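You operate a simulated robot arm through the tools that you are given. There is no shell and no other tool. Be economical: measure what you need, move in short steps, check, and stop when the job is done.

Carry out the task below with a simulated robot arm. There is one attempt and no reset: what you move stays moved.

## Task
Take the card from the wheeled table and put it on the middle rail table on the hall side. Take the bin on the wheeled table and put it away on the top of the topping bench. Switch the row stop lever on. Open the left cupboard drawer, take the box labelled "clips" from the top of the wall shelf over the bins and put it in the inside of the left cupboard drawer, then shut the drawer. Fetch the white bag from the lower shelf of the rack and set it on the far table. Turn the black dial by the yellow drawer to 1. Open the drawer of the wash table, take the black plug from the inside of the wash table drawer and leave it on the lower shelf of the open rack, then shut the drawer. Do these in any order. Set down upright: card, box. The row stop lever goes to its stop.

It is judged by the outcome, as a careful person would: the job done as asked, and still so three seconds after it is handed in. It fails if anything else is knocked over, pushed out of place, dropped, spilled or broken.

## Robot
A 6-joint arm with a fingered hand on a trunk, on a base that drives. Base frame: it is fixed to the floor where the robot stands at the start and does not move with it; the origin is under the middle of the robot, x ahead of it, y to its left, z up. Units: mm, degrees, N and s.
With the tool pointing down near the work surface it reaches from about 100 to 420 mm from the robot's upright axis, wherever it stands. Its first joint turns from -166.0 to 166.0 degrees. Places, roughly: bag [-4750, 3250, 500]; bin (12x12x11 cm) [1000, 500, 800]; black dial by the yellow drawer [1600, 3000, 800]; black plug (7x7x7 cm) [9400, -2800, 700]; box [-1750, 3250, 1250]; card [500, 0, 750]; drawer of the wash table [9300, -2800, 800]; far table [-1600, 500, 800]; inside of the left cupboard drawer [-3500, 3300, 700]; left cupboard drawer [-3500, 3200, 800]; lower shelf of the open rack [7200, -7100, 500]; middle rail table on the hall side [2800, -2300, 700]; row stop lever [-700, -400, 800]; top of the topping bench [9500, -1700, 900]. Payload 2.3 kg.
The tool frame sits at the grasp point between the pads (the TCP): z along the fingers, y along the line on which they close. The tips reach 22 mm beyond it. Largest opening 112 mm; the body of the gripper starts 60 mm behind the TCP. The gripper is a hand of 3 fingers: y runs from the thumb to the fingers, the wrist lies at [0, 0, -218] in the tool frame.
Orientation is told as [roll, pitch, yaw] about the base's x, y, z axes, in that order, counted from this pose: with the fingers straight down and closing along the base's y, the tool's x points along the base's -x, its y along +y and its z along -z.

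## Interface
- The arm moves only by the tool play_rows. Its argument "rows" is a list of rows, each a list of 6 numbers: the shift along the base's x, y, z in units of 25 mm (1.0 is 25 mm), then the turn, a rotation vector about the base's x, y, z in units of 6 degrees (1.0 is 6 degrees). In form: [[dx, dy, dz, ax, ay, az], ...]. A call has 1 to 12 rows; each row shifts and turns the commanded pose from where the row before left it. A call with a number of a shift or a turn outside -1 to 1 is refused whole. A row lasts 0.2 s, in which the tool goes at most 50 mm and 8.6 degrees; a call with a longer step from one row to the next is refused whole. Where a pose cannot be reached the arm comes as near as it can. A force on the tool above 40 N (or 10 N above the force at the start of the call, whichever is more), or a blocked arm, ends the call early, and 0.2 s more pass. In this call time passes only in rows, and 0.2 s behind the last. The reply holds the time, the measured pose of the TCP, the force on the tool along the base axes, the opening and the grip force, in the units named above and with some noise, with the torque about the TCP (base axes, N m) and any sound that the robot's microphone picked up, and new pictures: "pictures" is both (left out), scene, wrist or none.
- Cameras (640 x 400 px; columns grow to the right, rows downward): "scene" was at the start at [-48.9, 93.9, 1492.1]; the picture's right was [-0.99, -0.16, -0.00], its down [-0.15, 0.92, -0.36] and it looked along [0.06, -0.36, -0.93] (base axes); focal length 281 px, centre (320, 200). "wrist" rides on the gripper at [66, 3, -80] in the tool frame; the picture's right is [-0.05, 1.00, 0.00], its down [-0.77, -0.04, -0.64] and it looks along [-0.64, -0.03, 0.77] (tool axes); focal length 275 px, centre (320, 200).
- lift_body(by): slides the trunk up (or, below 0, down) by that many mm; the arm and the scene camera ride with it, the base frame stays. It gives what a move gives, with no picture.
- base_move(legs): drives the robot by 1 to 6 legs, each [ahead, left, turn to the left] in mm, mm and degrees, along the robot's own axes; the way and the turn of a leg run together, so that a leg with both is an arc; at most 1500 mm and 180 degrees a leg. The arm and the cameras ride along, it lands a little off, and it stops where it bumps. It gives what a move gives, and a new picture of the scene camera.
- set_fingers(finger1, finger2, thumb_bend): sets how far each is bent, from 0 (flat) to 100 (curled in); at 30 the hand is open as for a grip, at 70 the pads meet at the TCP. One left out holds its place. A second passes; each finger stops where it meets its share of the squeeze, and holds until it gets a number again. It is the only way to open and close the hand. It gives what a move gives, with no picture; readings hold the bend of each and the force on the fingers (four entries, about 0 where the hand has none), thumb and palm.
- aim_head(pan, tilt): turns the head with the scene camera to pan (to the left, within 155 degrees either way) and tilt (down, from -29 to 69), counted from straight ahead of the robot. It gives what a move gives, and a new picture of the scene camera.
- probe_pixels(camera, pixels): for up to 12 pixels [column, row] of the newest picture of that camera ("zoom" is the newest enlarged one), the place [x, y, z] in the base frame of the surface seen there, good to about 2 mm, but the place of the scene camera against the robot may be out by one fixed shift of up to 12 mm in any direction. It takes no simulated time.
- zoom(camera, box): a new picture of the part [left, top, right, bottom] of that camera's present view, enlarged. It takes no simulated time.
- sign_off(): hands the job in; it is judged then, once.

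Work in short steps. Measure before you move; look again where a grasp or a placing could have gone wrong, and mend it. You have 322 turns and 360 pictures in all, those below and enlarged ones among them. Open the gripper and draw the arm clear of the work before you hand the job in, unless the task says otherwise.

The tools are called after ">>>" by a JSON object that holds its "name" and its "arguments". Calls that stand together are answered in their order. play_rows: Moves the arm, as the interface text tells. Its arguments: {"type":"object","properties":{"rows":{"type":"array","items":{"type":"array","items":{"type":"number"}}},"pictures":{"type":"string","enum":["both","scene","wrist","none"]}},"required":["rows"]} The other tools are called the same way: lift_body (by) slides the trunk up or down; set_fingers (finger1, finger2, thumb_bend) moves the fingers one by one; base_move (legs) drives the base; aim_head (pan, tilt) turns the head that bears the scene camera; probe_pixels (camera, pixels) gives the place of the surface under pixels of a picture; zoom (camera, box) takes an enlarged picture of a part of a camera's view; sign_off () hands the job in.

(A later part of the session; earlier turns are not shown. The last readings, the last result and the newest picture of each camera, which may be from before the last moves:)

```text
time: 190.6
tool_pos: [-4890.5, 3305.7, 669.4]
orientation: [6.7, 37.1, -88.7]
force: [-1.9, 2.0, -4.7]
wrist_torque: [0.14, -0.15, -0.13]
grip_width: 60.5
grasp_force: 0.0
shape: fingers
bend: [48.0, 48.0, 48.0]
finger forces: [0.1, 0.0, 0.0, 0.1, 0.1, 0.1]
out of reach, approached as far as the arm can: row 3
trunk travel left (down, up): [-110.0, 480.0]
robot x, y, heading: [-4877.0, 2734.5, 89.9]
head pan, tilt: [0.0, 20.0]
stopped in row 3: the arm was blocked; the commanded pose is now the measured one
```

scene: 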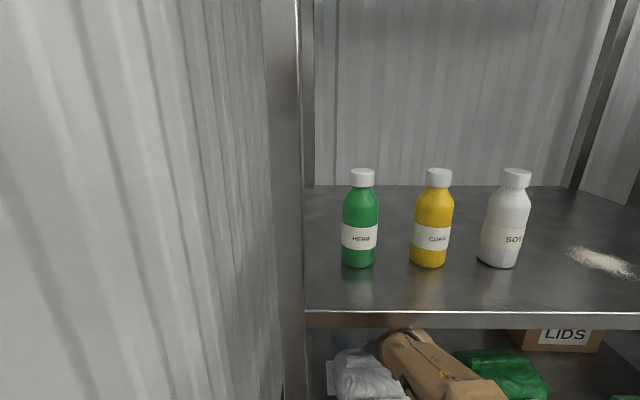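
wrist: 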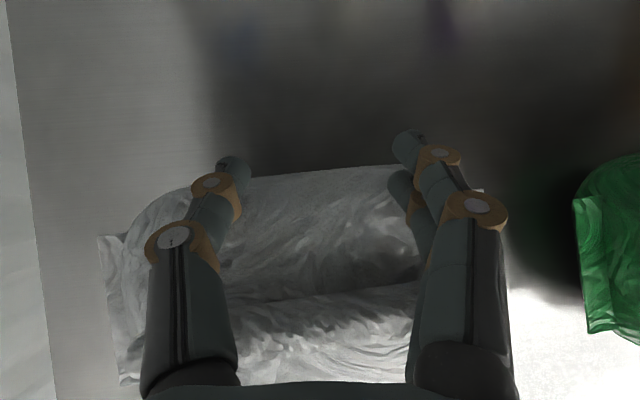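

The fingers are now behind the ridge (z 669). I drag by backing the base.

>>> {"name": "base_move", "arguments": {"legs": [[-90, 0, 0]]}}

>>> {"name": "play_rows", "arguments": {"rows": [[0, -0.1, 0, 0, 0, 0]], "pictures": "wrist"}}

```text
time: 191.7
tool_pos: [-4888.1, 3194.9, 701.3]
orientation: [4.3, 40.0, -91.6]
force: [0.5, -1.6, 12.3]
wrist_torque: [0.2, 0.42, 0.04]
grip_width: 60.2
grasp_force: 6.2
shape: fingers
bend: [48.0, 48.0, 48.0]
finger forces: [0.1, 0.2, 0.1, 0.0, 11.9, 0.0]
trunk travel left (down, up): [-110.0, 480.0]
robot x, y, heading: [-4877.1, 2653.7, 89.5]
head pan, tilt: [0.0, 20.0]
```

scene: 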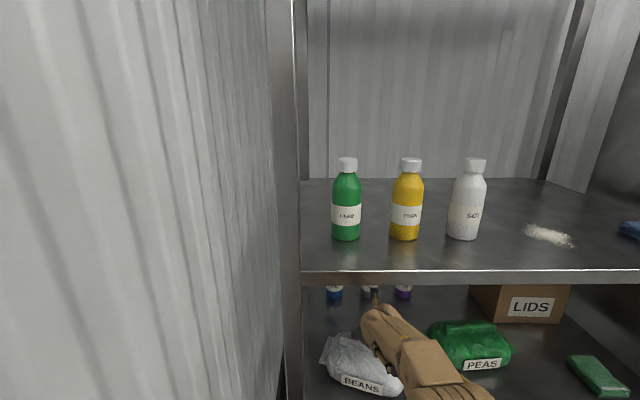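

```text
time: 192.1
tool_pos: [-4888.4, 3192.3, 698.8]
orientation: [4.5, 40.4, -91.6]
force: [-0.1, 3.5, 14.6]
wrist_torque: [0.39, 0.54, -0.09]
grip_width: 60.3
grasp_force: 7.2
shape: fingers
bend: [48.0, 48.0, 48.0]
finger forces: [0.0, 0.2, 0.1, 0.1, 14.3, 0.0]
trunk travel left (down, up): [-110.0, 480.0]
robot x, y, heading: [-4877.5, 2650.3, 89.3]
head pan, tilt: [0.0, 20.0]
```

wrist: 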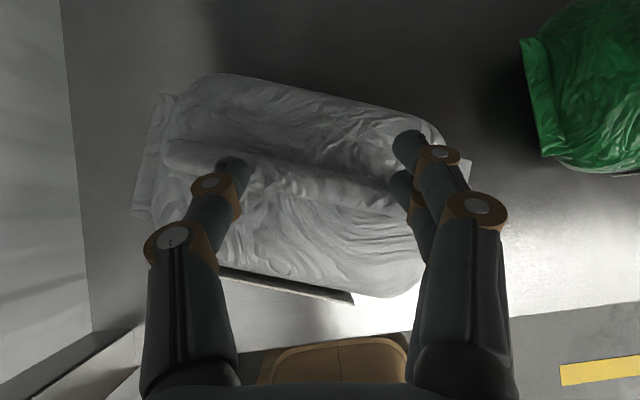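

The bag came forward and turned some degrees; the thumb slipped on the ridge. I lift off and measure.

>>> {"name": "play_rows", "arguments": {"rows": [[0, 0, 0.8, 0, 0, 0], [0, 0, 0.8, 0, 0, 0]], "pictures": "wrist"}}

```text
time: 192.7
tool_pos: [-4902.0, 3177.6, 719.8]
orientation: [4.8, 40.2, -91.5]
force: [0.4, 0.1, -0.2]
wrist_torque: [-0.01, 0.04, -0.02]
grip_width: 60.7
grasp_force: 0.1
shape: fingers
bend: [48.0, 48.0, 48.0]
finger forces: [0.0, 0.0, 0.0, 0.1, 0.0, 0.0]
out of reach, approached as far as the arm can: row 1, 2
trunk travel left (down, up): [-110.0, 480.0]
robot x, y, heading: [-4873.2, 2653.2, 89.3]
head pan, tilt: [0.0, 20.0]
```

wrist: 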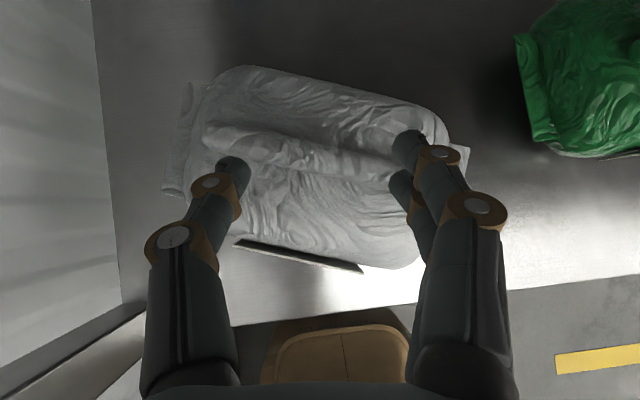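

>>> {"name": "probe_pixels", "arguments": {"camera": "wrist", "pixels": [[210, 130], [265, 143], [320, 155], [380, 168], [320, 162], [265, 152], [300, 255], [300, 300], [450, 305]]}}

```text
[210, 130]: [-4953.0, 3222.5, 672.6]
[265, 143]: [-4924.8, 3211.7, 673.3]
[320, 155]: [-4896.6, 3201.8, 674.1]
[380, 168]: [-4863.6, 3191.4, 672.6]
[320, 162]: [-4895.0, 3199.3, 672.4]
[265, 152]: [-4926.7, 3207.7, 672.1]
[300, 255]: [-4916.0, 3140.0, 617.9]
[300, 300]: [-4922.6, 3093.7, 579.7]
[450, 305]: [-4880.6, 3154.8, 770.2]
```

Ridge now centred at ≈(−4897, 3203), turned about −19°, top z 673. I back out, then roll the tool so it closes across the ridge (30° tilt).

>>> {"name": "base_move", "arguments": {"legs": [[-250, 0, 0]]}}

>>> {"name": "play_rows", "arguments": {"rows": [[0, -0.4, 0.15, 0.065, 0.631, -0.973], [0, -0.4, 0.15, 0.065, 0.631, -0.973], [0, -0.4, 0.15, 0.065, 0.631, -0.973], [0, -0.4, 0.15, 0.065, 0.631, -0.973], [0, -0.4, 0.15, 0.065, 0.631, -0.973], [0, -0.3, 0.15, 0.065, 0.631, -0.973], [0, -0.3, 0.15, 0.065, 0.631, -0.973], [0, -0.3, 0.15, 0.065, 0.631, -0.973], [0, -0.3, 0.15, 0.065, 0.631, -0.973], [0, -0.3, 0.15, 0.065, 0.631, -0.973]], "pictures": "none"}}

>>> {"name": "play_rows", "arguments": {"rows": [[0, -0.2, 0.15, 0.065, 0.631, -0.973], [0, -0.2, 0.15, 0.065, 0.631, -0.973], [0, -0.2, 0.15, 0.065, 0.631, -0.973], [0, -0.2, 0.15, 0.065, 0.631, -0.973], [0, -0.2, 0.15, 0.065, 0.631, -0.973]]}}

```text
time: 194.5
tool_pos: [-4905.6, 2925.4, 718.7]
orientation: [4.9, 40.3, -91.1]
force: [0.4, -0.8, -0.4]
wrist_torque: [-0.02, -0.01, -0.02]
grip_width: 60.5
grasp_force: 0.0
shape: fingers
bend: [48.0, 48.0, 48.0]
finger forces: [0.1, 0.1, 0.0, 0.0, 0.0, 0.0]
trunk travel left (down, up): [-110.0, 480.0]
robot x, y, heading: [-4878.3, 2402.1, 90.0]
head pan, tilt: [0.0, 20.0]
```

scene: 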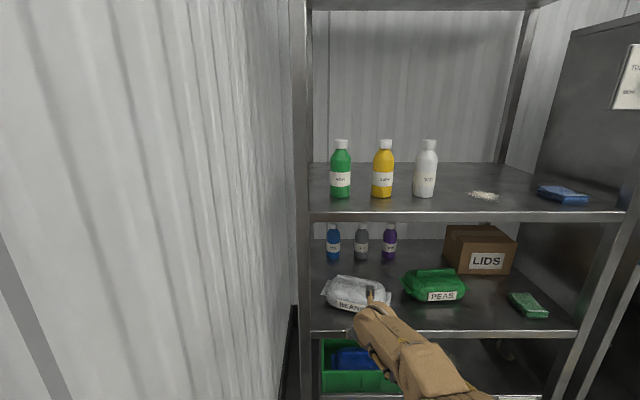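

```text
time: 196.7
tool_pos: [-4907.3, 2835.3, 751.1]
orientation: [-30.1, 19.3, -169.6]
force: [0.3, -0.9, 0.0]
wrist_torque: [-0.03, 0.02, -0.01]
grip_width: 60.8
grasp_force: 0.0
shape: fingers
bend: [48.0, 48.0, 48.0]
finger forces: [0.0, 0.1, 0.1, 0.0, 0.1, 0.0]
out of reach, approached as far as the arm can: row 10
trunk travel left (down, up): [-110.0, 480.0]
robot x, y, heading: [-4876.0, 2399.1, 89.7]
head pan, tilt: [0.0, 20.0]
```

```text
time: 197.9
tool_pos: [-4919.1, 2796.1, 723.8]
orientation: [-30.7, 0.2, 160.9]
force: [0.6, -0.8, -0.1]
wrist_torque: [0.03, -0.01, 0.01]
grip_width: 60.7
grasp_force: 0.0
shape: fingers
bend: [48.0, 48.0, 48.0]
finger forces: [0.1, 0.0, 0.1, 0.2, 0.1, 0.1]
out of reach, approached as far as the arm can: row 1, 2, 3, 4, 5
trunk travel left (down, up): [-110.0, 480.0]
robot x, y, heading: [-4875.8, 2398.3, 89.9]
head pan, tilt: [0.0, 20.0]
```

scene: 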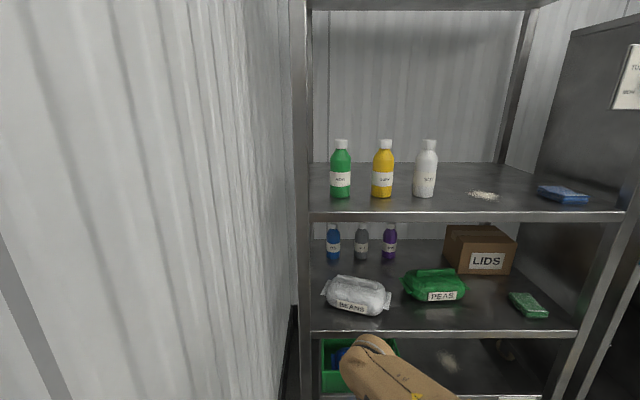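
wrist: 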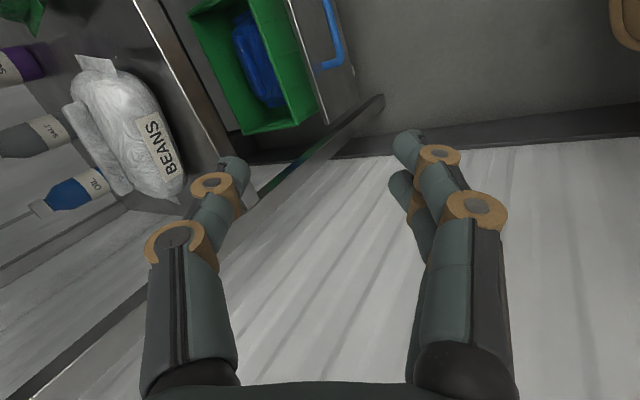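

Tool is oriented across the ridge. I pre-close to ~30 mm and drive in with fingertips above the ridge.

>>> {"name": "set_fingers", "arguments": {"finger1": 58, "finger2": 58, "thumb_bend": 58}}

>>> {"name": "base_move", "arguments": {"legs": [[350, -20, 0]]}}

>>> {"name": "play_rows", "arguments": {"rows": [[0, 0.2, 0, 0, 0, 0]], "pictures": "wrist"}}

```text
time: 198.9
tool_pos: [-4918.6, 2797.8, 722.5]
orientation: [-30.7, 0.3, 161.1]
force: [0.5, -0.2, -0.4]
wrist_torque: [0.03, 0.01, 0.02]
grip_width: 35.8
grasp_force: 0.0
shape: fingers
bend: [57.0, 57.0, 57.0]
finger forces: [0.0, 0.0, 0.0, 0.0, 0.1, 0.0]
trunk travel left (down, up): [-110.0, 480.0]
robot x, y, heading: [-4872.9, 2394.7, 89.8]
head pan, tilt: [0.0, 20.0]
```

```text
time: 201.2
tool_pos: [-4897.9, 3141.5, 723.4]
orientation: [-30.6, 0.3, 161.1]
force: [-0.1, -0.7, -0.2]
wrist_torque: [0.02, 0.01, 0.0]
grip_width: 36.1
grasp_force: 0.1
shape: fingers
bend: [57.0, 57.0, 57.0]
finger forces: [0.0, 0.1, 0.0, 0.0, 0.0, 0.0]
trunk travel left (down, up): [-110.0, 480.0]
robot x, y, heading: [-4856.8, 2744.8, 89.8]
head pan, tilt: [0.0, 20.0]
```

scene: 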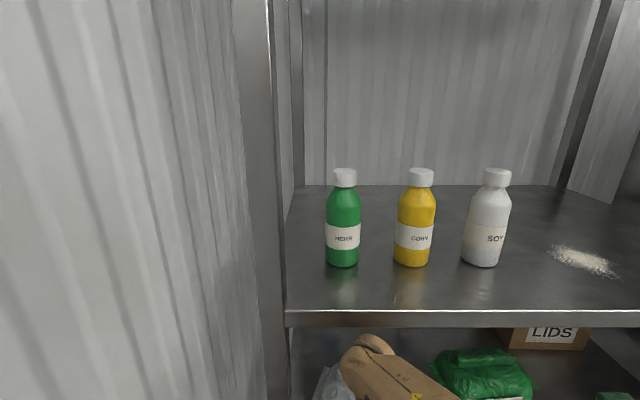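

```text
time: 201.6
tool_pos: [-4899.0, 3145.1, 722.9]
orientation: [-30.8, 0.2, 161.1]
force: [-0.2, -0.8, 0.2]
wrist_torque: [-0.02, 0.01, 0.02]
grip_width: 35.9
grasp_force: 0.0
shape: fingers
bend: [57.0, 57.0, 57.0]
finger forces: [0.0, 0.0, 0.0, 0.0, 0.1, 0.0]
trunk travel left (down, up): [-110.0, 480.0]
robot x, y, heading: [-4858.3, 2742.9, 89.9]
head pan, tilt: [0.0, 20.0]
```

wrist: 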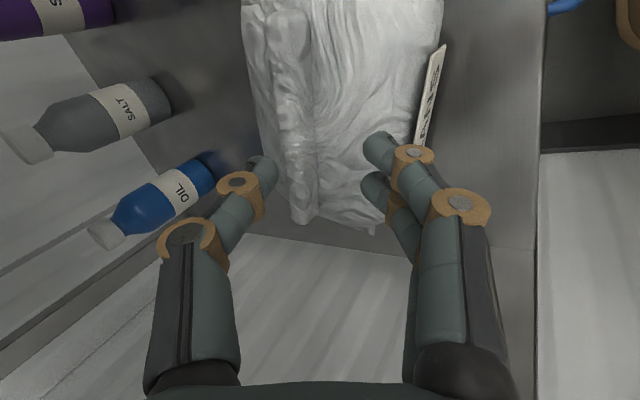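

Ridge seen at columns ~272–312, well aligned. I probe it.

>>> {"name": "probe_pixels", "arguments": {"camera": "wrist", "pixels": [[290, 30], [290, 90], [295, 150], [302, 205], [308, 218], [283, 90], [310, 90], [288, 150], [308, 150], [345, 150]]}}

```text
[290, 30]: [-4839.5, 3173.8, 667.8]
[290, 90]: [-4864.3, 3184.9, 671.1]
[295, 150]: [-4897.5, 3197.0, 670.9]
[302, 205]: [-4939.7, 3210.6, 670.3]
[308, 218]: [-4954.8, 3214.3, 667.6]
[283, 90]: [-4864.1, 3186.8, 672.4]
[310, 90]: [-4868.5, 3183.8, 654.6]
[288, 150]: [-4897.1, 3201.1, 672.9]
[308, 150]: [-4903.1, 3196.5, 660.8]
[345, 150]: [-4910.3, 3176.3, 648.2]
```

I move forward 48 mm, then lower 45 mm to straddle the ridge.

>>> {"name": "play_rows", "arguments": {"rows": [[0, 0.65, 0, 0, 0, 0], [0, 0.65, 0, 0, 0, 0], [0, 0.62, 0, 0, 0, 0]], "pictures": "wrist"}}

```text
time: 202.4
tool_pos: [-4901.3, 3183.9, 712.3]
orientation: [-31.5, 0.4, 161.0]
force: [0.3, 0.2, -0.8]
wrist_torque: [-0.01, 0.02, 0.0]
grip_width: 35.5
grasp_force: 0.1
shape: fingers
bend: [57.0, 57.0, 57.0]
finger forces: [0.0, 0.2, 0.1, 0.0, 0.1, 0.1]
out of reach, approached as far as the arm can: row 2, 3
trunk travel left (down, up): [-110.0, 480.0]
robot x, y, heading: [-4855.9, 2747.1, 90.0]
head pan, tilt: [0.0, 20.0]
```

wrist: 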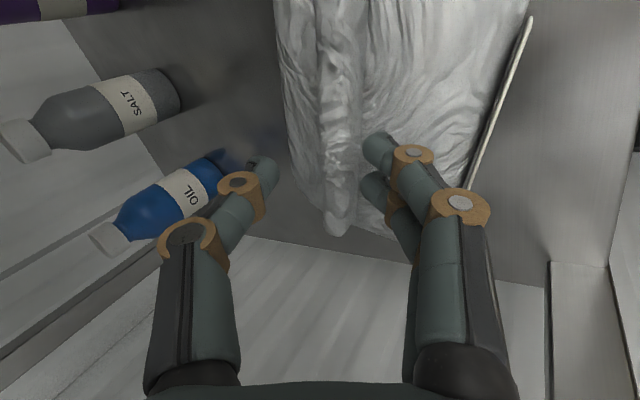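

Ridge is in the gap at columns ~325–360. I lower.

>>> {"name": "play_rows", "arguments": {"rows": [[0, 0.1, -0.7, 0, 0, 0], [0, 0.1, -0.6, 0, 0, 0]], "pictures": "wrist"}}

```text
time: 203.0
tool_pos: [-4901.9, 3193.8, 680.5]
orientation: [-31.0, 0.1, 161.0]
force: [-0.9, -3.1, 15.7]
wrist_torque: [-0.13, 0.06, 0.01]
grip_width: 27.8
grasp_force: 7.4
shape: fingers
bend: [64.0, 64.0, 57.0]
finger forces: [8.0, 7.8, 0.1, 0.0, 0.2, 0.1]
trunk travel left (down, up): [-110.0, 480.0]
robot x, y, heading: [-4855.0, 2747.1, 90.0]
head pan, tilt: [0.0, 20.0]
```

wrist: 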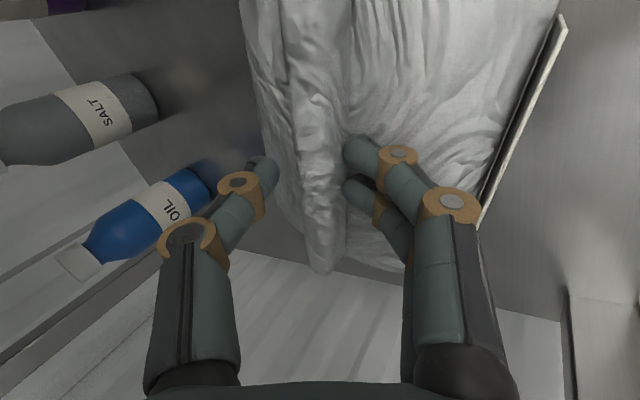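

Fingers touch the bag top beside the ridge; thumb behind it. I close.

>>> {"name": "set_fingers", "arguments": {"finger1": 76, "finger2": 76, "thumb_bend": 76}}

>>> {"name": "play_rows", "arguments": {"rows": [[0, 0, 0.1, 0, 0, 0]], "pictures": "wrist"}}

```text
time: 204.0
tool_pos: [-4901.4, 3195.5, 676.6]
orientation: [-30.7, 0.4, 161.2]
force: [0.0, 1.6, 0.4]
wrist_torque: [-0.18, 0.08, 0.0]
grip_width: 15.1
grasp_force: 14.8
shape: fingers
bend: [73.0, 73.0, 65.0]
finger forces: [7.2, 6.9, 0.1, 0.1, 16.0, 0.1]
trunk travel left (down, up): [-110.0, 480.0]
robot x, y, heading: [-4852.4, 2744.0, 89.9]
head pan, tilt: [0.0, 20.0]
```

```text
time: 204.4
tool_pos: [-4901.9, 3193.9, 679.7]
orientation: [-30.6, 0.3, 161.1]
force: [-0.8, -1.0, -6.1]
wrist_torque: [-0.2, 0.06, -0.04]
grip_width: 14.3
grasp_force: 14.3
shape: fingers
bend: [73.0, 73.0, 66.0]
finger forces: [7.1, 7.2, 0.0, 0.0, 13.6, 0.0]
trunk travel left (down, up): [-110.0, 480.0]
robot x, y, heading: [-4858.8, 2741.7, 90.1]
head pan, tilt: [0.0, 20.0]
```

wrist: 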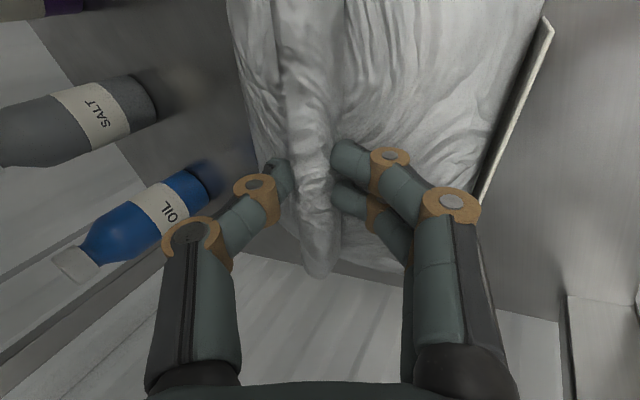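

Gripped at 14 mm width. I lift 15 mm with the trunk and check.

>>> {"name": "lift_body", "arguments": {"by": 15}}

>>> {"name": "play_rows", "arguments": {"rows": [[0, 0, 0, 0, 0, 0]], "pictures": "both"}}

```text
time: 205.0
tool_pos: [-4901.2, 3194.3, 695.2]
orientation: [-30.6, 0.3, 161.1]
force: [-0.3, 0.1, -7.6]
wrist_torque: [-0.13, 0.06, 0.01]
grip_width: 13.1
grasp_force: 12.7
shape: fingers
bend: [72.0, 72.0, 67.0]
finger forces: [6.5, 7.0, 0.1, 0.0, 12.2, 0.0]
trunk travel left (down, up): [-125.0, 465.0]
robot x, y, heading: [-4857.2, 2746.7, 89.9]
head pan, tilt: [0.0, 20.0]
```

```text
time: 205.4
tool_pos: [-4901.3, 3195.3, 695.2]
orientation: [-30.5, 0.3, 161.1]
force: [-0.7, 0.7, -8.2]
wrist_torque: [-0.13, 0.06, 0.03]
grip_width: 13.0
grasp_force: 12.7
shape: fingers
bend: [72.0, 72.0, 67.0]
finger forces: [6.3, 6.9, 0.0, 0.1, 12.1, 0.1]
trunk travel left (down, up): [-125.0, 465.0]
robot x, y, heading: [-4853.8, 2743.1, 89.9]
head pan, tilt: [0.0, 20.0]
```

scene: 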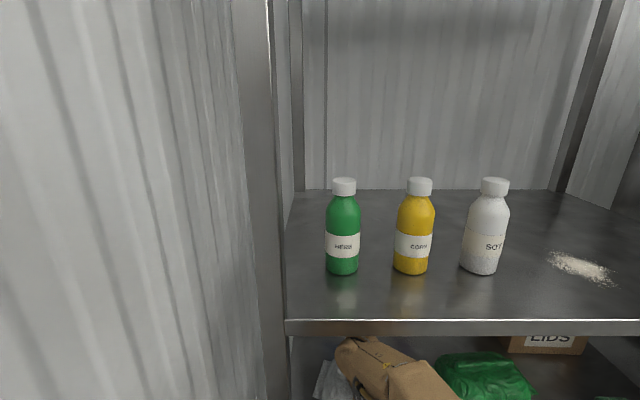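
wrist: 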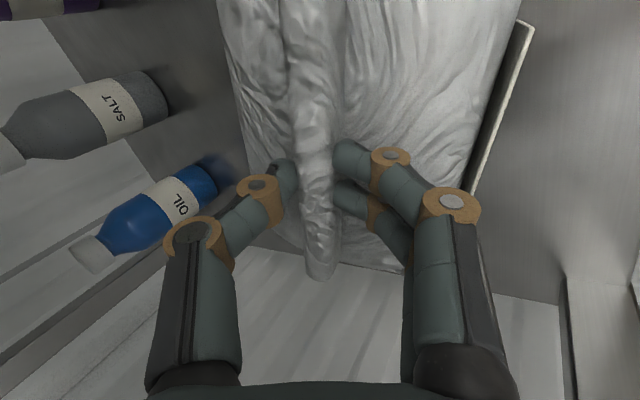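

Holding ~8 N. I tighten a little and back out of the rack.

>>> {"name": "set_fingers", "arguments": {"finger1": 85, "finger2": 85, "thumb_bend": 85}}

>>> {"name": "base_move", "arguments": {"legs": [[-200, 0, 0]]}}

>>> {"name": "play_rows", "arguments": {"rows": [[0, 0, 0, 0, 0, 0]], "pictures": "wrist"}}

```text
time: 206.4
tool_pos: [-4901.4, 3193.7, 695.3]
orientation: [-30.6, 0.4, 161.1]
force: [-0.1, -1.2, -9.0]
wrist_torque: [-0.13, 0.11, 0.01]
grip_width: 11.5
grasp_force: 23.2
shape: fingers
bend: [75.0, 75.0, 67.0]
finger forces: [12.1, 12.2, 0.0, 0.0, 22.7, 0.1]
trunk travel left (down, up): [-125.0, 465.0]
robot x, y, heading: [-4858.4, 2746.4, 89.9]
head pan, tilt: [0.0, 20.0]
```

```text
time: 208.0
tool_pos: [-4902.1, 2994.7, 695.3]
orientation: [-30.6, 0.3, 161.2]
force: [-0.3, 0.2, -7.1]
wrist_torque: [-0.14, 0.07, 0.02]
grip_width: 11.5
grasp_force: 23.8
shape: fingers
bend: [76.0, 75.0, 67.0]
finger forces: [12.3, 12.3, 0.1, 0.0, 22.8, 0.0]
trunk travel left (down, up): [-125.0, 465.0]
robot x, y, heading: [-4855.3, 2544.2, 90.0]
head pan, tilt: [0.0, 20.0]
```

scene: 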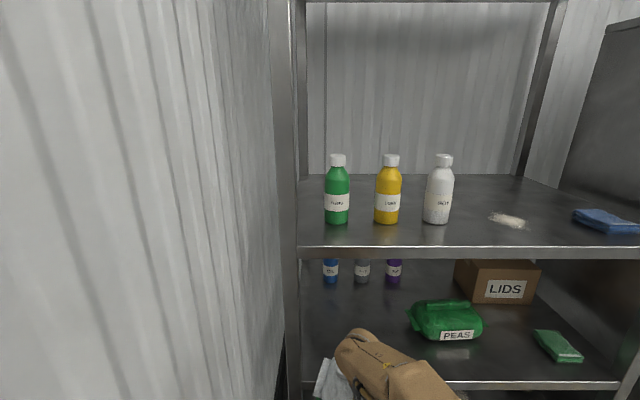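

```text
time: 208.4
tool_pos: [-4902.7, 2995.1, 695.4]
orientation: [-30.6, 0.2, 161.2]
force: [-0.5, -0.5, -8.5]
wrist_torque: [-0.18, 0.07, -0.02]
grip_width: 11.6
grasp_force: 24.4
shape: fingers
bend: [76.0, 75.0, 67.0]
finger forces: [12.3, 12.3, 0.1, 0.0, 22.8, 0.0]
trunk travel left (down, up): [-125.0, 465.0]
robot x, y, heading: [-4860.7, 2545.6, 90.1]
head pan, tilt: [0.0, 20.0]
```

wrist: 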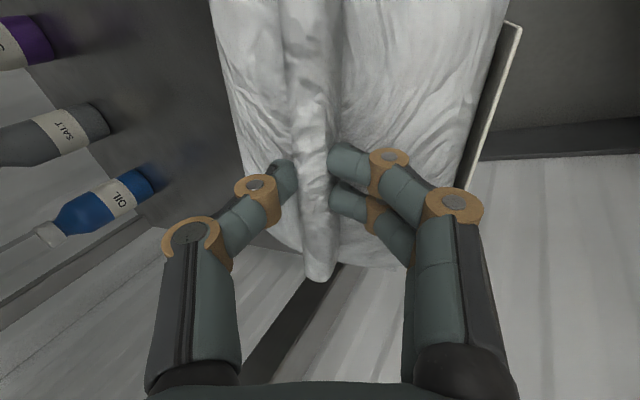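

Bag is out. I back off, raise the trunk, and drive toward the far table.

>>> {"name": "base_move", "arguments": {"legs": [[-350, 0, 0]]}}

>>> {"name": "lift_body", "arguments": {"by": 320}}

>>> {"name": "base_move", "arguments": {"legs": [[0, -1300, 0], [0, -1000, 0], [0, 0, -90]]}}

>>> {"name": "aim_head", "arguments": {"pan": -30, "tilt": 30}}

```text
time: 210.7
tool_pos: [-4901.3, 2648.5, 696.6]
orientation: [-30.6, 0.3, 160.9]
force: [0.3, 0.4, -8.4]
wrist_torque: [-0.16, 0.06, 0.02]
grip_width: 11.3
grasp_force: 23.6
shape: fingers
bend: [76.0, 75.0, 67.0]
finger forces: [12.3, 12.2, 0.0, 0.0, 22.8, 0.0]
trunk travel left (down, up): [-125.0, 465.0]
robot x, y, heading: [-4856.1, 2198.8, 89.6]
head pan, tilt: [0.0, 20.0]
```

scene: 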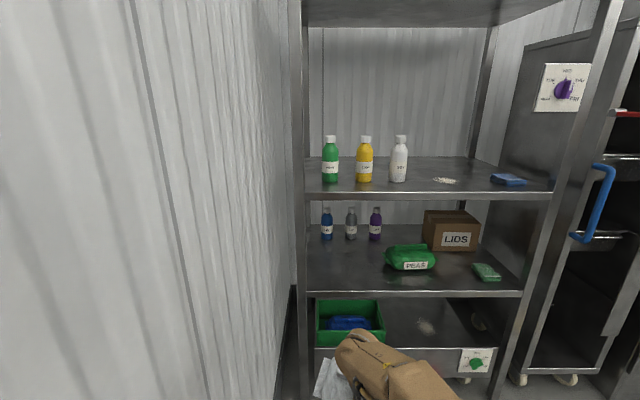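

```text
time: 213.8
tool_pos: [-4901.5, 2648.7, 1015.4]
orientation: [-30.6, 0.3, 160.9]
force: [0.0, 0.1, -7.4]
wrist_torque: [-0.16, 0.04, -0.03]
grip_width: 11.6
grasp_force: 23.5
shape: fingers
bend: [76.0, 75.0, 67.0]
finger forces: [12.4, 12.1, 0.1, 0.0, 22.8, 0.0]
trunk travel left (down, up): [-445.0, 145.0]
robot x, y, heading: [-4858.4, 2201.8, 89.6]
head pan, tilt: [0.0, 20.0]
```

```text
time: 229.0
tool_pos: [-2099.5, 2265.9, 1016.1]
orientation: [-30.6, 0.3, 71.0]
force: [0.4, -0.3, -8.8]
wrist_torque: [0.01, 0.19, 0.02]
grip_width: 11.3
grasp_force: 22.5
shape: fingers
bend: [76.0, 76.0, 67.0]
finger forces: [11.9, 11.9, 0.0, 0.0, 22.1, 0.0]
trunk travel left (down, up): [-445.0, 145.0]
robot x, y, heading: [-2552.5, 2220.8, -0.4]
head pan, tilt: [0.0, 20.0]
```

scene: 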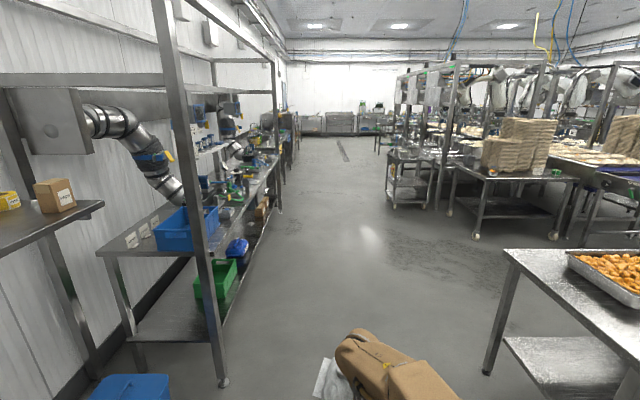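

```text
time: 230.0
tool_pos: [-2099.9, 2267.3, 1014.8]
orientation: [-30.6, 0.4, 71.0]
force: [0.0, -0.1, -7.5]
wrist_torque: [0.09, 0.17, 0.0]
grip_width: 11.3
grasp_force: 22.6
shape: fingers
bend: [76.0, 76.0, 67.0]
finger forces: [12.0, 11.9, 0.0, 0.1, 22.3, 0.0]
trunk travel left (down, up): [-445.0, 145.0]
robot x, y, heading: [-2550.1, 2222.7, -0.2]
head pan, tilt: [-30.0, 30.0]
```

scene: 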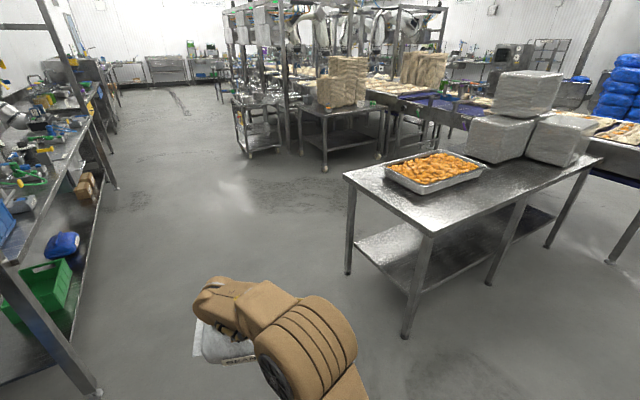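

I probe the far table's corners and free areas.

>>> {"name": "probe_pixels", "arguments": {"camera": "scene", "pixels": [[346, 177], [430, 230], [600, 158], [420, 210], [490, 190], [520, 178], [385, 182], [425, 192], [485, 172], [400, 205], [468, 150], [530, 163]]}}

>>> {"name": "zoom", "arguments": {"camera": "scene", "box": [330, 60, 610, 240]}}

```text
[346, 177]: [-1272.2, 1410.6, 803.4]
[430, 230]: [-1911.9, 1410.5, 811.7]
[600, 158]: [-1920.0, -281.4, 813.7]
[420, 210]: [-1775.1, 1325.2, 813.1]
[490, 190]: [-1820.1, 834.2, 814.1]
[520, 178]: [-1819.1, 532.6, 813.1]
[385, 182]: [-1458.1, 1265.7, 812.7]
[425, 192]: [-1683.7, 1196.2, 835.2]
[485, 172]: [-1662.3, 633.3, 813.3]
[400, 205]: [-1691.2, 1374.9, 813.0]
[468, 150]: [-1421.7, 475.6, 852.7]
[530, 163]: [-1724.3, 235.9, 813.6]
```

```text
2.22 times, centred on (470, 150) of scene
```

zoom: 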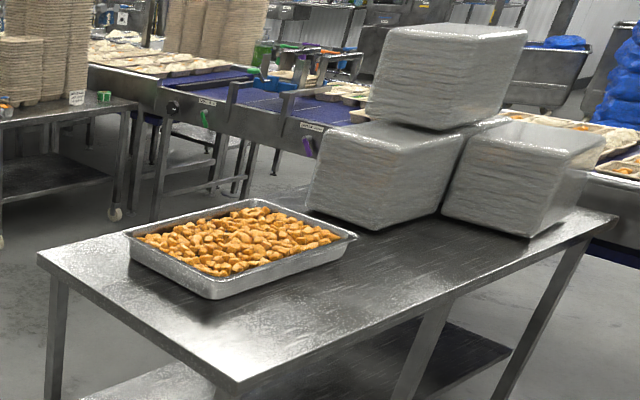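

Free strip on the west side of the table around (−1800, 600). I check the path to the south.

>>> {"name": "aim_head", "arguments": {"pan": -85, "tilt": 30}}

```text
time: 231.2
tool_pos: [-2100.4, 2266.5, 1016.3]
orientation: [-30.6, 0.3, 71.0]
force: [-1.0, 0.5, -8.5]
wrist_torque: [0.08, 0.2, 0.0]
grip_width: 11.3
grasp_force: 23.1
shape: fingers
bend: [76.0, 76.0, 67.0]
finger forces: [12.0, 12.0, 0.0, 0.0, 22.2, 0.0]
trunk travel left (down, up): [-445.0, 145.0]
robot x, y, heading: [-2550.0, 2220.6, -0.4]
head pan, tilt: [-85.0, 30.0]
```

scene: 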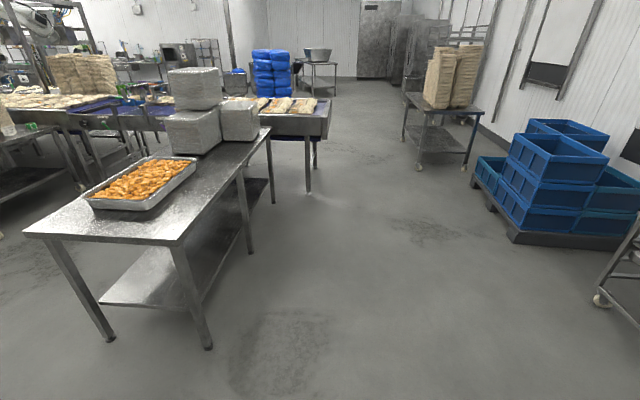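

Path is clear. I strafe right to the spot and then look before driving ahead.

>>> {"name": "base_move", "arguments": {"legs": [[0, -830, 0.3], [0, -835, 0]]}}

>>> {"name": "aim_head", "arguments": {"pan": 0, "tilt": 40}}

```text
time: 239.6
tool_pos: [-2093.5, 620.2, 1016.3]
orientation: [-30.6, 0.4, 71.8]
force: [0.7, -0.1, -7.5]
wrist_torque: [0.07, 0.2, -0.01]
grip_width: 11.1
grasp_force: 23.0
shape: fingers
bend: [76.0, 76.0, 67.0]
finger forces: [12.0, 11.9, 0.0, 0.1, 22.3, 0.0]
trunk travel left (down, up): [-445.0, 145.0]
robot x, y, heading: [-2541.2, 565.9, 0.5]
head pan, tilt: [-85.0, 30.0]
```

scene: 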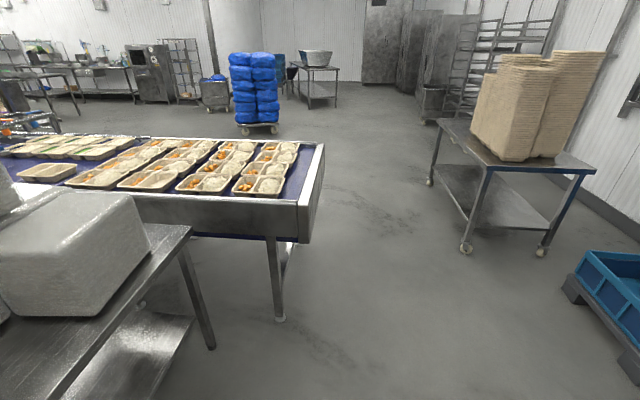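

```text
time: 241.2
tool_pos: [-2093.4, 620.2, 1015.0]
orientation: [-30.6, 0.3, 71.6]
force: [-0.7, -0.5, -8.1]
wrist_torque: [0.07, 0.18, 0.02]
grip_width: 11.1
grasp_force: 22.9
shape: fingers
bend: [76.0, 76.0, 67.0]
finger forces: [11.9, 12.1, 0.0, 0.0, 22.4, 0.0]
trunk travel left (down, up): [-445.0, 145.0]
robot x, y, heading: [-2544.4, 571.6, 0.5]
head pan, tilt: [0.0, 40.0]
```

scene: 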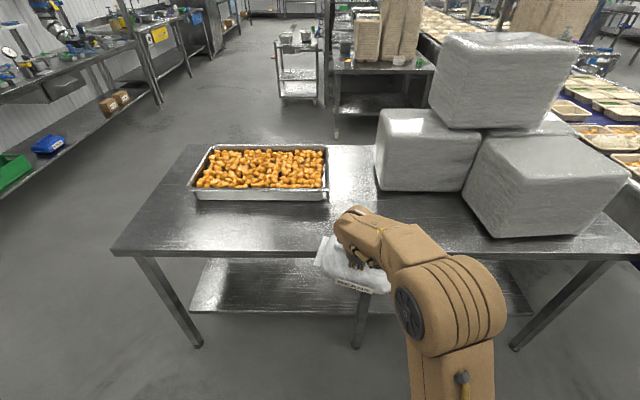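

>>> {"name": "probe_pixels", "arguments": {"camera": "scene", "pixels": [[328, 199], [195, 198], [378, 189], [465, 195], [490, 235], [350, 215], [200, 256], [360, 190], [360, 265]]}}

```text
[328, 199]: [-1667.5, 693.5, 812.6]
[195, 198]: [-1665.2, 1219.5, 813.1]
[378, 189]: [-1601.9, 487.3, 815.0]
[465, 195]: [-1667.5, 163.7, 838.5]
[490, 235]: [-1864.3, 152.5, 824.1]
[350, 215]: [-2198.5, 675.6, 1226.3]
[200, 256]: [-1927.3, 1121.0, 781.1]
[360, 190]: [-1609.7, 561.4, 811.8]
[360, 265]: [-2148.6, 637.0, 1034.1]
```

I drive ahead 300 mm to bring the bag over (−1790, 590).

>>> {"name": "base_move", "arguments": {"legs": [[303, -25, 0]]}}

>>> {"name": "play_rows", "arguments": {"rows": [[0, 0, -0.6, 0, 0, 0], [0, 0, -0.6, 0, 0, 0]], "pictures": "wrist"}}

```text
time: 243.3
tool_pos: [-1784.0, 589.2, 1014.4]
orientation: [-30.6, 0.3, 70.8]
force: [-0.2, 0.7, -7.5]
wrist_torque: [0.08, 0.14, -0.03]
grip_width: 11.5
grasp_force: 22.8
shape: fingers
bend: [76.0, 76.0, 67.0]
finger forces: [11.8, 11.9, 0.0, 0.0, 22.3, 0.0]
trunk travel left (down, up): [-445.0, 145.0]
robot x, y, heading: [-2235.2, 548.1, -0.1]
head pan, tilt: [0.0, 40.0]
```

scene: 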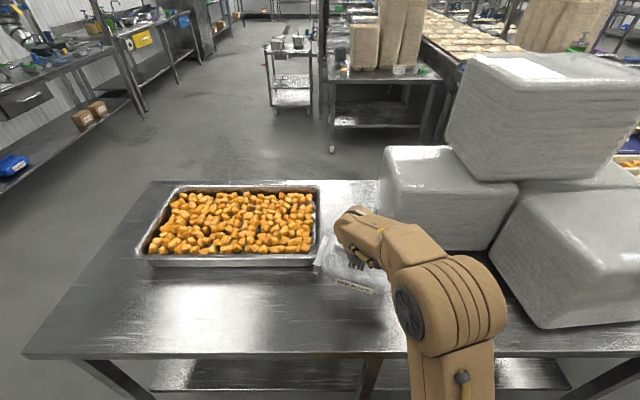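

```text
time: 243.9
tool_pos: [-1785.4, 589.4, 984.9]
orientation: [-30.6, 0.3, 70.9]
force: [0.2, 0.0, -7.1]
wrist_torque: [0.01, 0.15, 0.02]
grip_width: 11.0
grasp_force: 23.8
shape: fingers
bend: [76.0, 76.0, 67.0]
finger forces: [11.9, 11.9, 0.0, 0.0, 22.3, 0.0]
trunk travel left (down, up): [-445.0, 145.0]
robot x, y, heading: [-2232.7, 543.9, -0.3]
head pan, tilt: [0.0, 40.0]
```

wrist: 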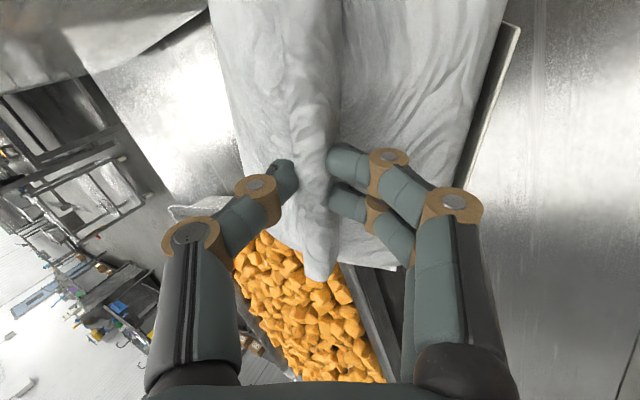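

I shift away from the tray slightly and lower toward the table, feeling for contact.

>>> {"name": "play_rows", "arguments": {"rows": [[-0.3, -0.5, -0.6, 0, 0, 0], [-0.3, -0.5, -0.6, 0, 0, 0], [0, 0, -0.6, 0, 0, 0], [0, 0, -0.3, 0, 0, 0]], "pictures": "none"}}

>>> {"name": "play_rows", "arguments": {"rows": [[0, 0, -0.15, 0, 0, 0], [0, 0, -0.15, 0, 0, 0]], "pictures": "none"}}

```text
time: 244.9
tool_pos: [-1801.6, 564.3, 931.6]
orientation: [-30.6, 0.3, 70.9]
force: [0.2, -0.1, -8.2]
wrist_torque: [0.09, 0.16, 0.02]
grip_width: 11.2
grasp_force: 23.9
shape: fingers
bend: [76.0, 76.0, 67.0]
finger forces: [12.3, 12.1, 0.0, 0.1, 22.5, 0.0]
trunk travel left (down, up): [-445.0, 145.0]
robot x, y, heading: [-2236.5, 543.1, -0.3]
head pan, tilt: [0.0, 40.0]
```

```text
time: 245.5
tool_pos: [-1799.3, 565.2, 925.7]
orientation: [-30.6, 0.3, 70.9]
force: [1.8, 0.8, 0.9]
wrist_torque: [0.06, 0.13, 0.07]
grip_width: 11.6
grasp_force: 24.4
shape: fingers
bend: [77.0, 77.0, 67.0]
finger forces: [12.8, 10.9, 0.0, 0.0, 25.6, 0.0]
trunk travel left (down, up): [-445.0, 145.0]
robot x, y, heading: [-2239.1, 549.2, -0.4]
head pan, tilt: [0.0, 40.0]
```

Contact (force z ≈ 0). I open and lift away along the tool axis.

>>> {"name": "play_rows", "arguments": {"rows": [[0, 0, -0.06, 0, 0, 0]], "pictures": "none"}}

>>> {"name": "set_fingers", "arguments": {"finger1": 55, "finger2": 55, "thumb_bend": 50}}

>>> {"name": "play_rows", "arguments": {"rows": [[0, 0, 0.5, 0, 0, 0], [0, 0, 0.8, 0, 0, 0], [0, 0, 1, 0, 0, 0], [0, 0, 1, 0, 0, 0]]}}

```text
time: 245.9
tool_pos: [-1801.0, 564.1, 923.7]
orientation: [-30.7, 0.3, 70.9]
force: [3.7, 0.8, 3.7]
wrist_torque: [0.09, 0.09, 0.1]
grip_width: 11.4
grasp_force: 25.6
shape: fingers
bend: [78.0, 77.0, 67.0]
finger forces: [12.4, 11.3, 0.1, 0.1, 26.9, 0.1]
trunk travel left (down, up): [-445.0, 145.0]
robot x, y, heading: [-2235.6, 546.1, -0.2]
head pan, tilt: [0.0, 40.0]
```

```text
time: 246.9
tool_pos: [-1801.7, 564.2, 924.7]
orientation: [-30.6, 0.2, 70.9]
force: [1.0, -1.5, 8.3]
wrist_torque: [0.03, 0.02, 0.0]
grip_width: 41.4
grasp_force: 4.2
shape: fingers
bend: [60.0, 60.0, 50.0]
finger forces: [3.8, 4.0, 0.1, 0.1, 0.0, 0.0]
trunk travel left (down, up): [-445.0, 145.0]
robot x, y, heading: [-2236.3, 544.0, -0.0]
head pan, tilt: [0.0, 40.0]
```

```text
time: 247.9
tool_pos: [-1799.7, 563.9, 1007.8]
orientation: [-30.6, 0.3, 70.9]
force: [-0.4, -0.5, 0.3]
wrist_torque: [-0.02, -0.01, 0.01]
grip_width: 47.6
grasp_force: 0.0
shape: fingers
bend: [55.0, 55.0, 50.0]
finger forces: [0.1, 0.0, 0.0, 0.1, 0.0, 0.0]
trunk travel left (down, up): [-445.0, 145.0]
robot x, y, heading: [-2236.5, 546.2, -0.2]
head pan, tilt: [0.0, 40.0]
```

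scene: 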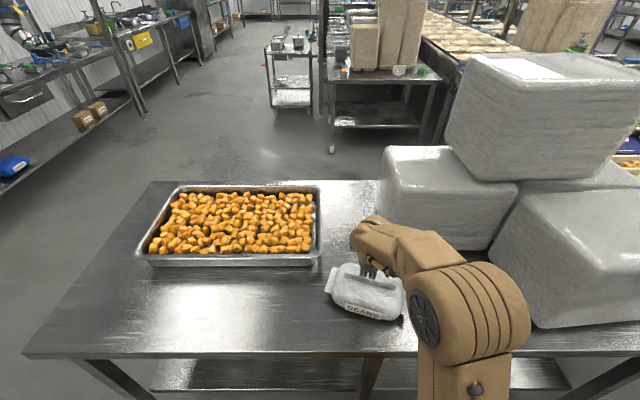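
wrist: 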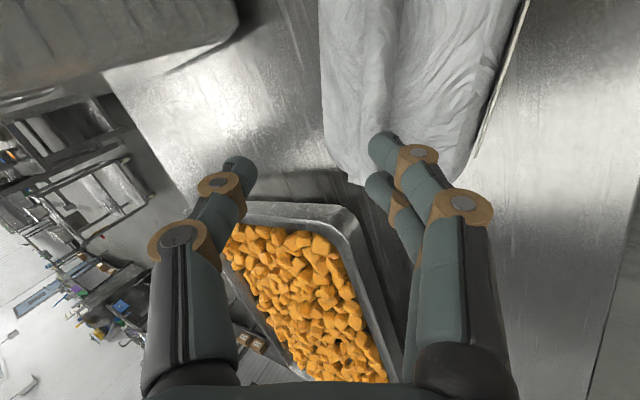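

The bag rests on the far table. Next, the dial: I back off, go north, then east along the aisle, and turn to face the wall bench.

>>> {"name": "base_move", "arguments": {"legs": [[-320, 0, 0], [0, 800, 0], [0, 800, 0], [1400, 0, 0], [1400, 0, 0], [1200, 0, 0]]}}

>>> {"name": "base_move", "arguments": {"legs": [[0, 0, 90]]}}

>>> {"name": "aim_head", "arguments": {"pan": 0, "tilt": 30}}

```text
time: 276.5
tool_pos: [1830.3, 2309.2, 1007.0]
orientation: [-30.7, 0.3, 73.2]
force: [0.3, 0.2, -0.2]
wrist_torque: [0.01, 0.0, -0.02]
grip_width: 47.2
grasp_force: 0.0
shape: fingers
bend: [55.0, 55.0, 50.0]
finger forces: [0.0, 0.0, 0.1, 0.0, 0.1, 0.0]
trunk travel left (down, up): [-445.0, 145.0]
robot x, y, heading: [1395.8, 2272.4, 1.8]
head pan, tilt: [0.0, 40.0]
```

scene: 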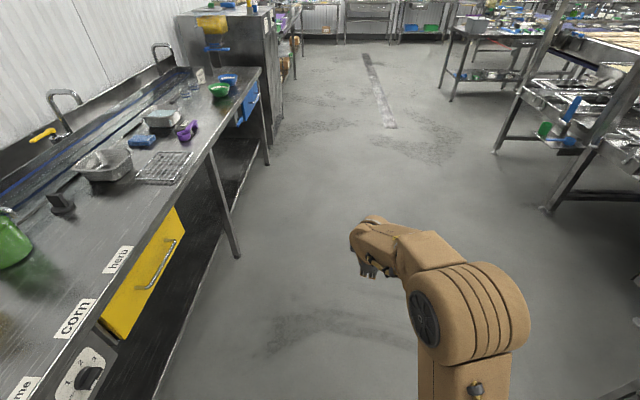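

```text
time: 280.7
tool_pos: [1366.3, 2707.3, 1006.0]
orientation: [-30.6, 0.3, 162.4]
force: [0.0, -0.8, -0.8]
wrist_torque: [0.01, 0.02, 0.0]
grip_width: 47.4
grasp_force: 0.0
shape: fingers
bend: [55.0, 55.0, 50.0]
finger forces: [0.0, 0.0, 0.0, 0.0, 0.1, 0.0]
trunk travel left (down, up): [-445.0, 145.0]
robot x, y, heading: [1395.0, 2273.7, 91.3]
head pan, tilt: [0.0, 40.0]
```

scene: 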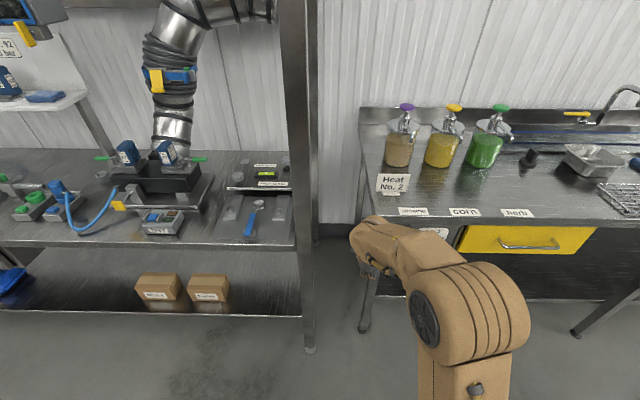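

```text
time: 281.4
tool_pos: [1367.4, 2707.3, 1006.9]
orientation: [-30.7, 0.3, 162.5]
force: [-0.1, 0.2, -0.5]
wrist_torque: [0.0, 0.02, -0.02]
grip_width: 47.4
grasp_force: 0.0
shape: fingers
bend: [55.0, 55.0, 50.0]
finger forces: [0.0, 0.0, 0.0, 0.1, 0.0, 0.0]
trunk travel left (down, up): [-445.0, 145.0]
robot x, y, heading: [1398.1, 2274.5, 91.4]
head pan, tilt: [0.0, 30.0]
```

scene: 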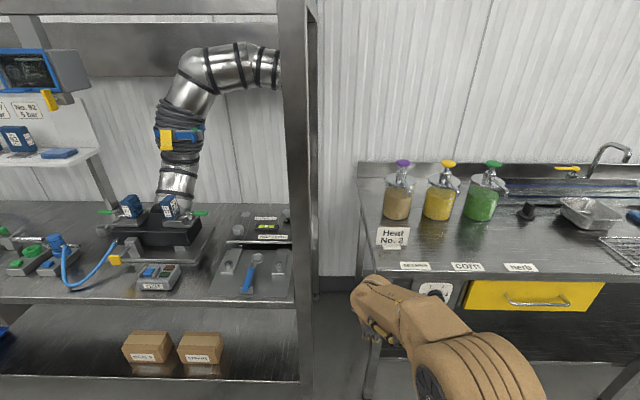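

The dial is at (436,291), beside the yellow drawer. I zoom and probe it.

>>> {"name": "zoom", "arguments": {"camera": "scene", "box": [405, 270, 475, 315]}}

>>> {"name": "probe_pixels", "arguments": {"camera": "scene", "pixels": [[436, 293], [428, 290], [450, 290], [436, 285], [445, 300], [470, 300], [418, 266]]}}

```text
8.89 times, centred on (440, 292) of scene
```

zoom: 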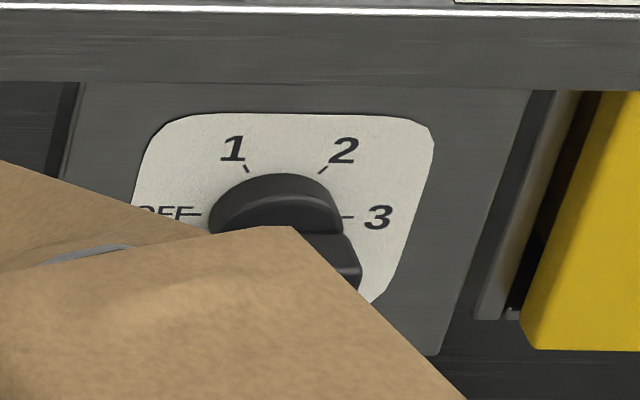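

```text
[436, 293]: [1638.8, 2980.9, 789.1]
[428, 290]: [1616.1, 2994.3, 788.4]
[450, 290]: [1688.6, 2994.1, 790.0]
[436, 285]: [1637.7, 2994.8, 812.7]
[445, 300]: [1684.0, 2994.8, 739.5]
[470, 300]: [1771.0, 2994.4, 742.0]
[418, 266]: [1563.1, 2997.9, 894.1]
```

I move to face the dial, lower the trunk, and level the tool.

>>> {"name": "play_rows", "arguments": {"rows": [[0, 0, 0, 0, 0, 0.97], [0, 0, 0, 0, 0, 0.97], [0, 0, 0, 0, 0, 0.8], [0, 0.2, 0, 1, 0, 0], [0, 0.2, 0, 1, 0, 0], [0, 0.2, 0, 1, 0, 0], [0, 0.2, 0, 1, 0, 0], [0, 0.2, 0, 1, 0, 0], [0, 0.2, 0, 1, 0, 0], [0, 0, 0, 1, 0, 0], [0, 0, 0, 1, 0, 0], [0, 0, 0, 1, 0, 0]], "pictures": "none"}}

>>> {"name": "play_rows", "arguments": {"rows": [[0, 0, 0, 0.9, 0, 0]], "pictures": "none"}}

>>> {"name": "lift_body", "arguments": {"by": -205}}

>>> {"name": "base_move", "arguments": {"legs": [[0, -250, -1.4]]}}

>>> {"name": "aim_head", "arguments": {"pan": 0, "tilt": 35}}

```text
time: 284.0
tool_pos: [1312.9, 2750.8, 1101.1]
orientation: [-76.8, 0.2, 176.4]
force: [0.3, -0.4, 0.2]
wrist_torque: [0.03, 0.02, -0.01]
grip_width: 47.6
grasp_force: 0.1
shape: fingers
bend: [55.0, 55.0, 50.0]
finger forces: [0.0, 0.0, 0.1, 0.0, 0.0, 0.0]
out of reach, approached as far as the arm can: row 3, 5, 6, 7, 9, 10, 11, 12
trunk travel left (down, up): [-445.0, 145.0]
robot x, y, heading: [1398.6, 2274.4, 91.3]
head pan, tilt: [0.0, 30.0]
```

```text
time: 284.4
tool_pos: [1299.7, 2755.4, 1127.6]
orientation: [-82.3, -0.1, 176.3]
force: [1.1, -0.7, 0.2]
wrist_torque: [0.03, 0.0, -0.01]
grip_width: 47.5
grasp_force: 0.0
shape: fingers
bend: [55.0, 55.0, 50.0]
finger forces: [0.0, 0.1, 0.0, 0.1, 0.0, 0.0]
out of reach, approached as far as the arm can: row 1
trunk travel left (down, up): [-445.0, 145.0]
robot x, y, heading: [1397.1, 2272.3, 91.3]
head pan, tilt: [0.0, 30.0]
```

```text
time: 286.6
tool_pos: [1301.1, 2758.2, 922.1]
orientation: [-82.3, -0.2, 176.4]
force: [0.1, 0.1, 0.3]
wrist_torque: [0.01, 0.01, -0.01]
grip_width: 47.8
grasp_force: 0.1
shape: fingers
bend: [55.0, 55.0, 50.0]
finger forces: [0.0, 0.1, 0.1, 0.1, 0.0, 0.0]
trunk travel left (down, up): [-240.0, 350.0]
robot x, y, heading: [1398.0, 2273.9, 91.3]
head pan, tilt: [0.0, 30.0]
```

```text
time: 288.4
tool_pos: [1561.8, 2760.9, 923.0]
orientation: [-82.2, -0.1, 174.9]
force: [-0.5, 0.7, -0.9]
wrist_torque: [-0.03, -0.02, -0.02]
grip_width: 47.8
grasp_force: 0.0
shape: fingers
bend: [55.0, 55.0, 50.0]
finger forces: [0.0, 0.0, 0.0, 0.0, 0.0, 0.0]
trunk travel left (down, up): [-240.0, 350.0]
robot x, y, heading: [1646.8, 2273.4, 89.6]
head pan, tilt: [0.0, 30.0]
```

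scene: 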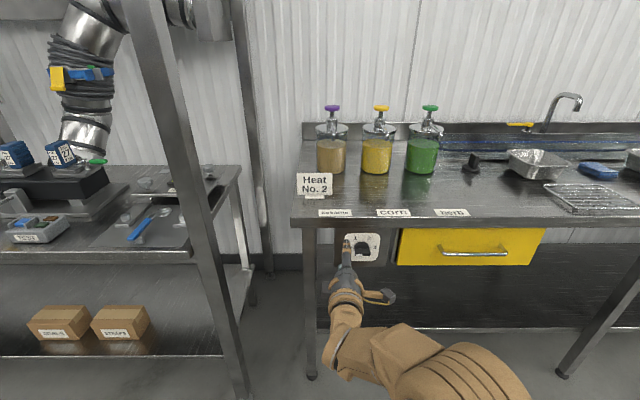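

```text
time: 289.1
tool_pos: [1562.6, 2761.0, 922.7]
orientation: [-82.3, -0.2, 174.8]
force: [0.2, -0.1, -1.2]
wrist_torque: [0.03, -0.01, 0.0]
grip_width: 47.6
grasp_force: 0.1
shape: fingers
bend: [55.0, 55.0, 50.0]
finger forces: [0.0, 0.0, 0.0, 0.1, 0.0, 0.0]
trunk travel left (down, up): [-240.0, 350.0]
robot x, y, heading: [1646.8, 2276.3, 89.7]
head pan, tilt: [0.0, 35.0]
```

scene: 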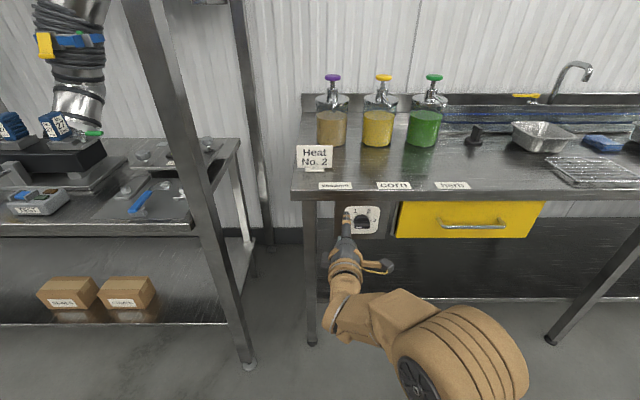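

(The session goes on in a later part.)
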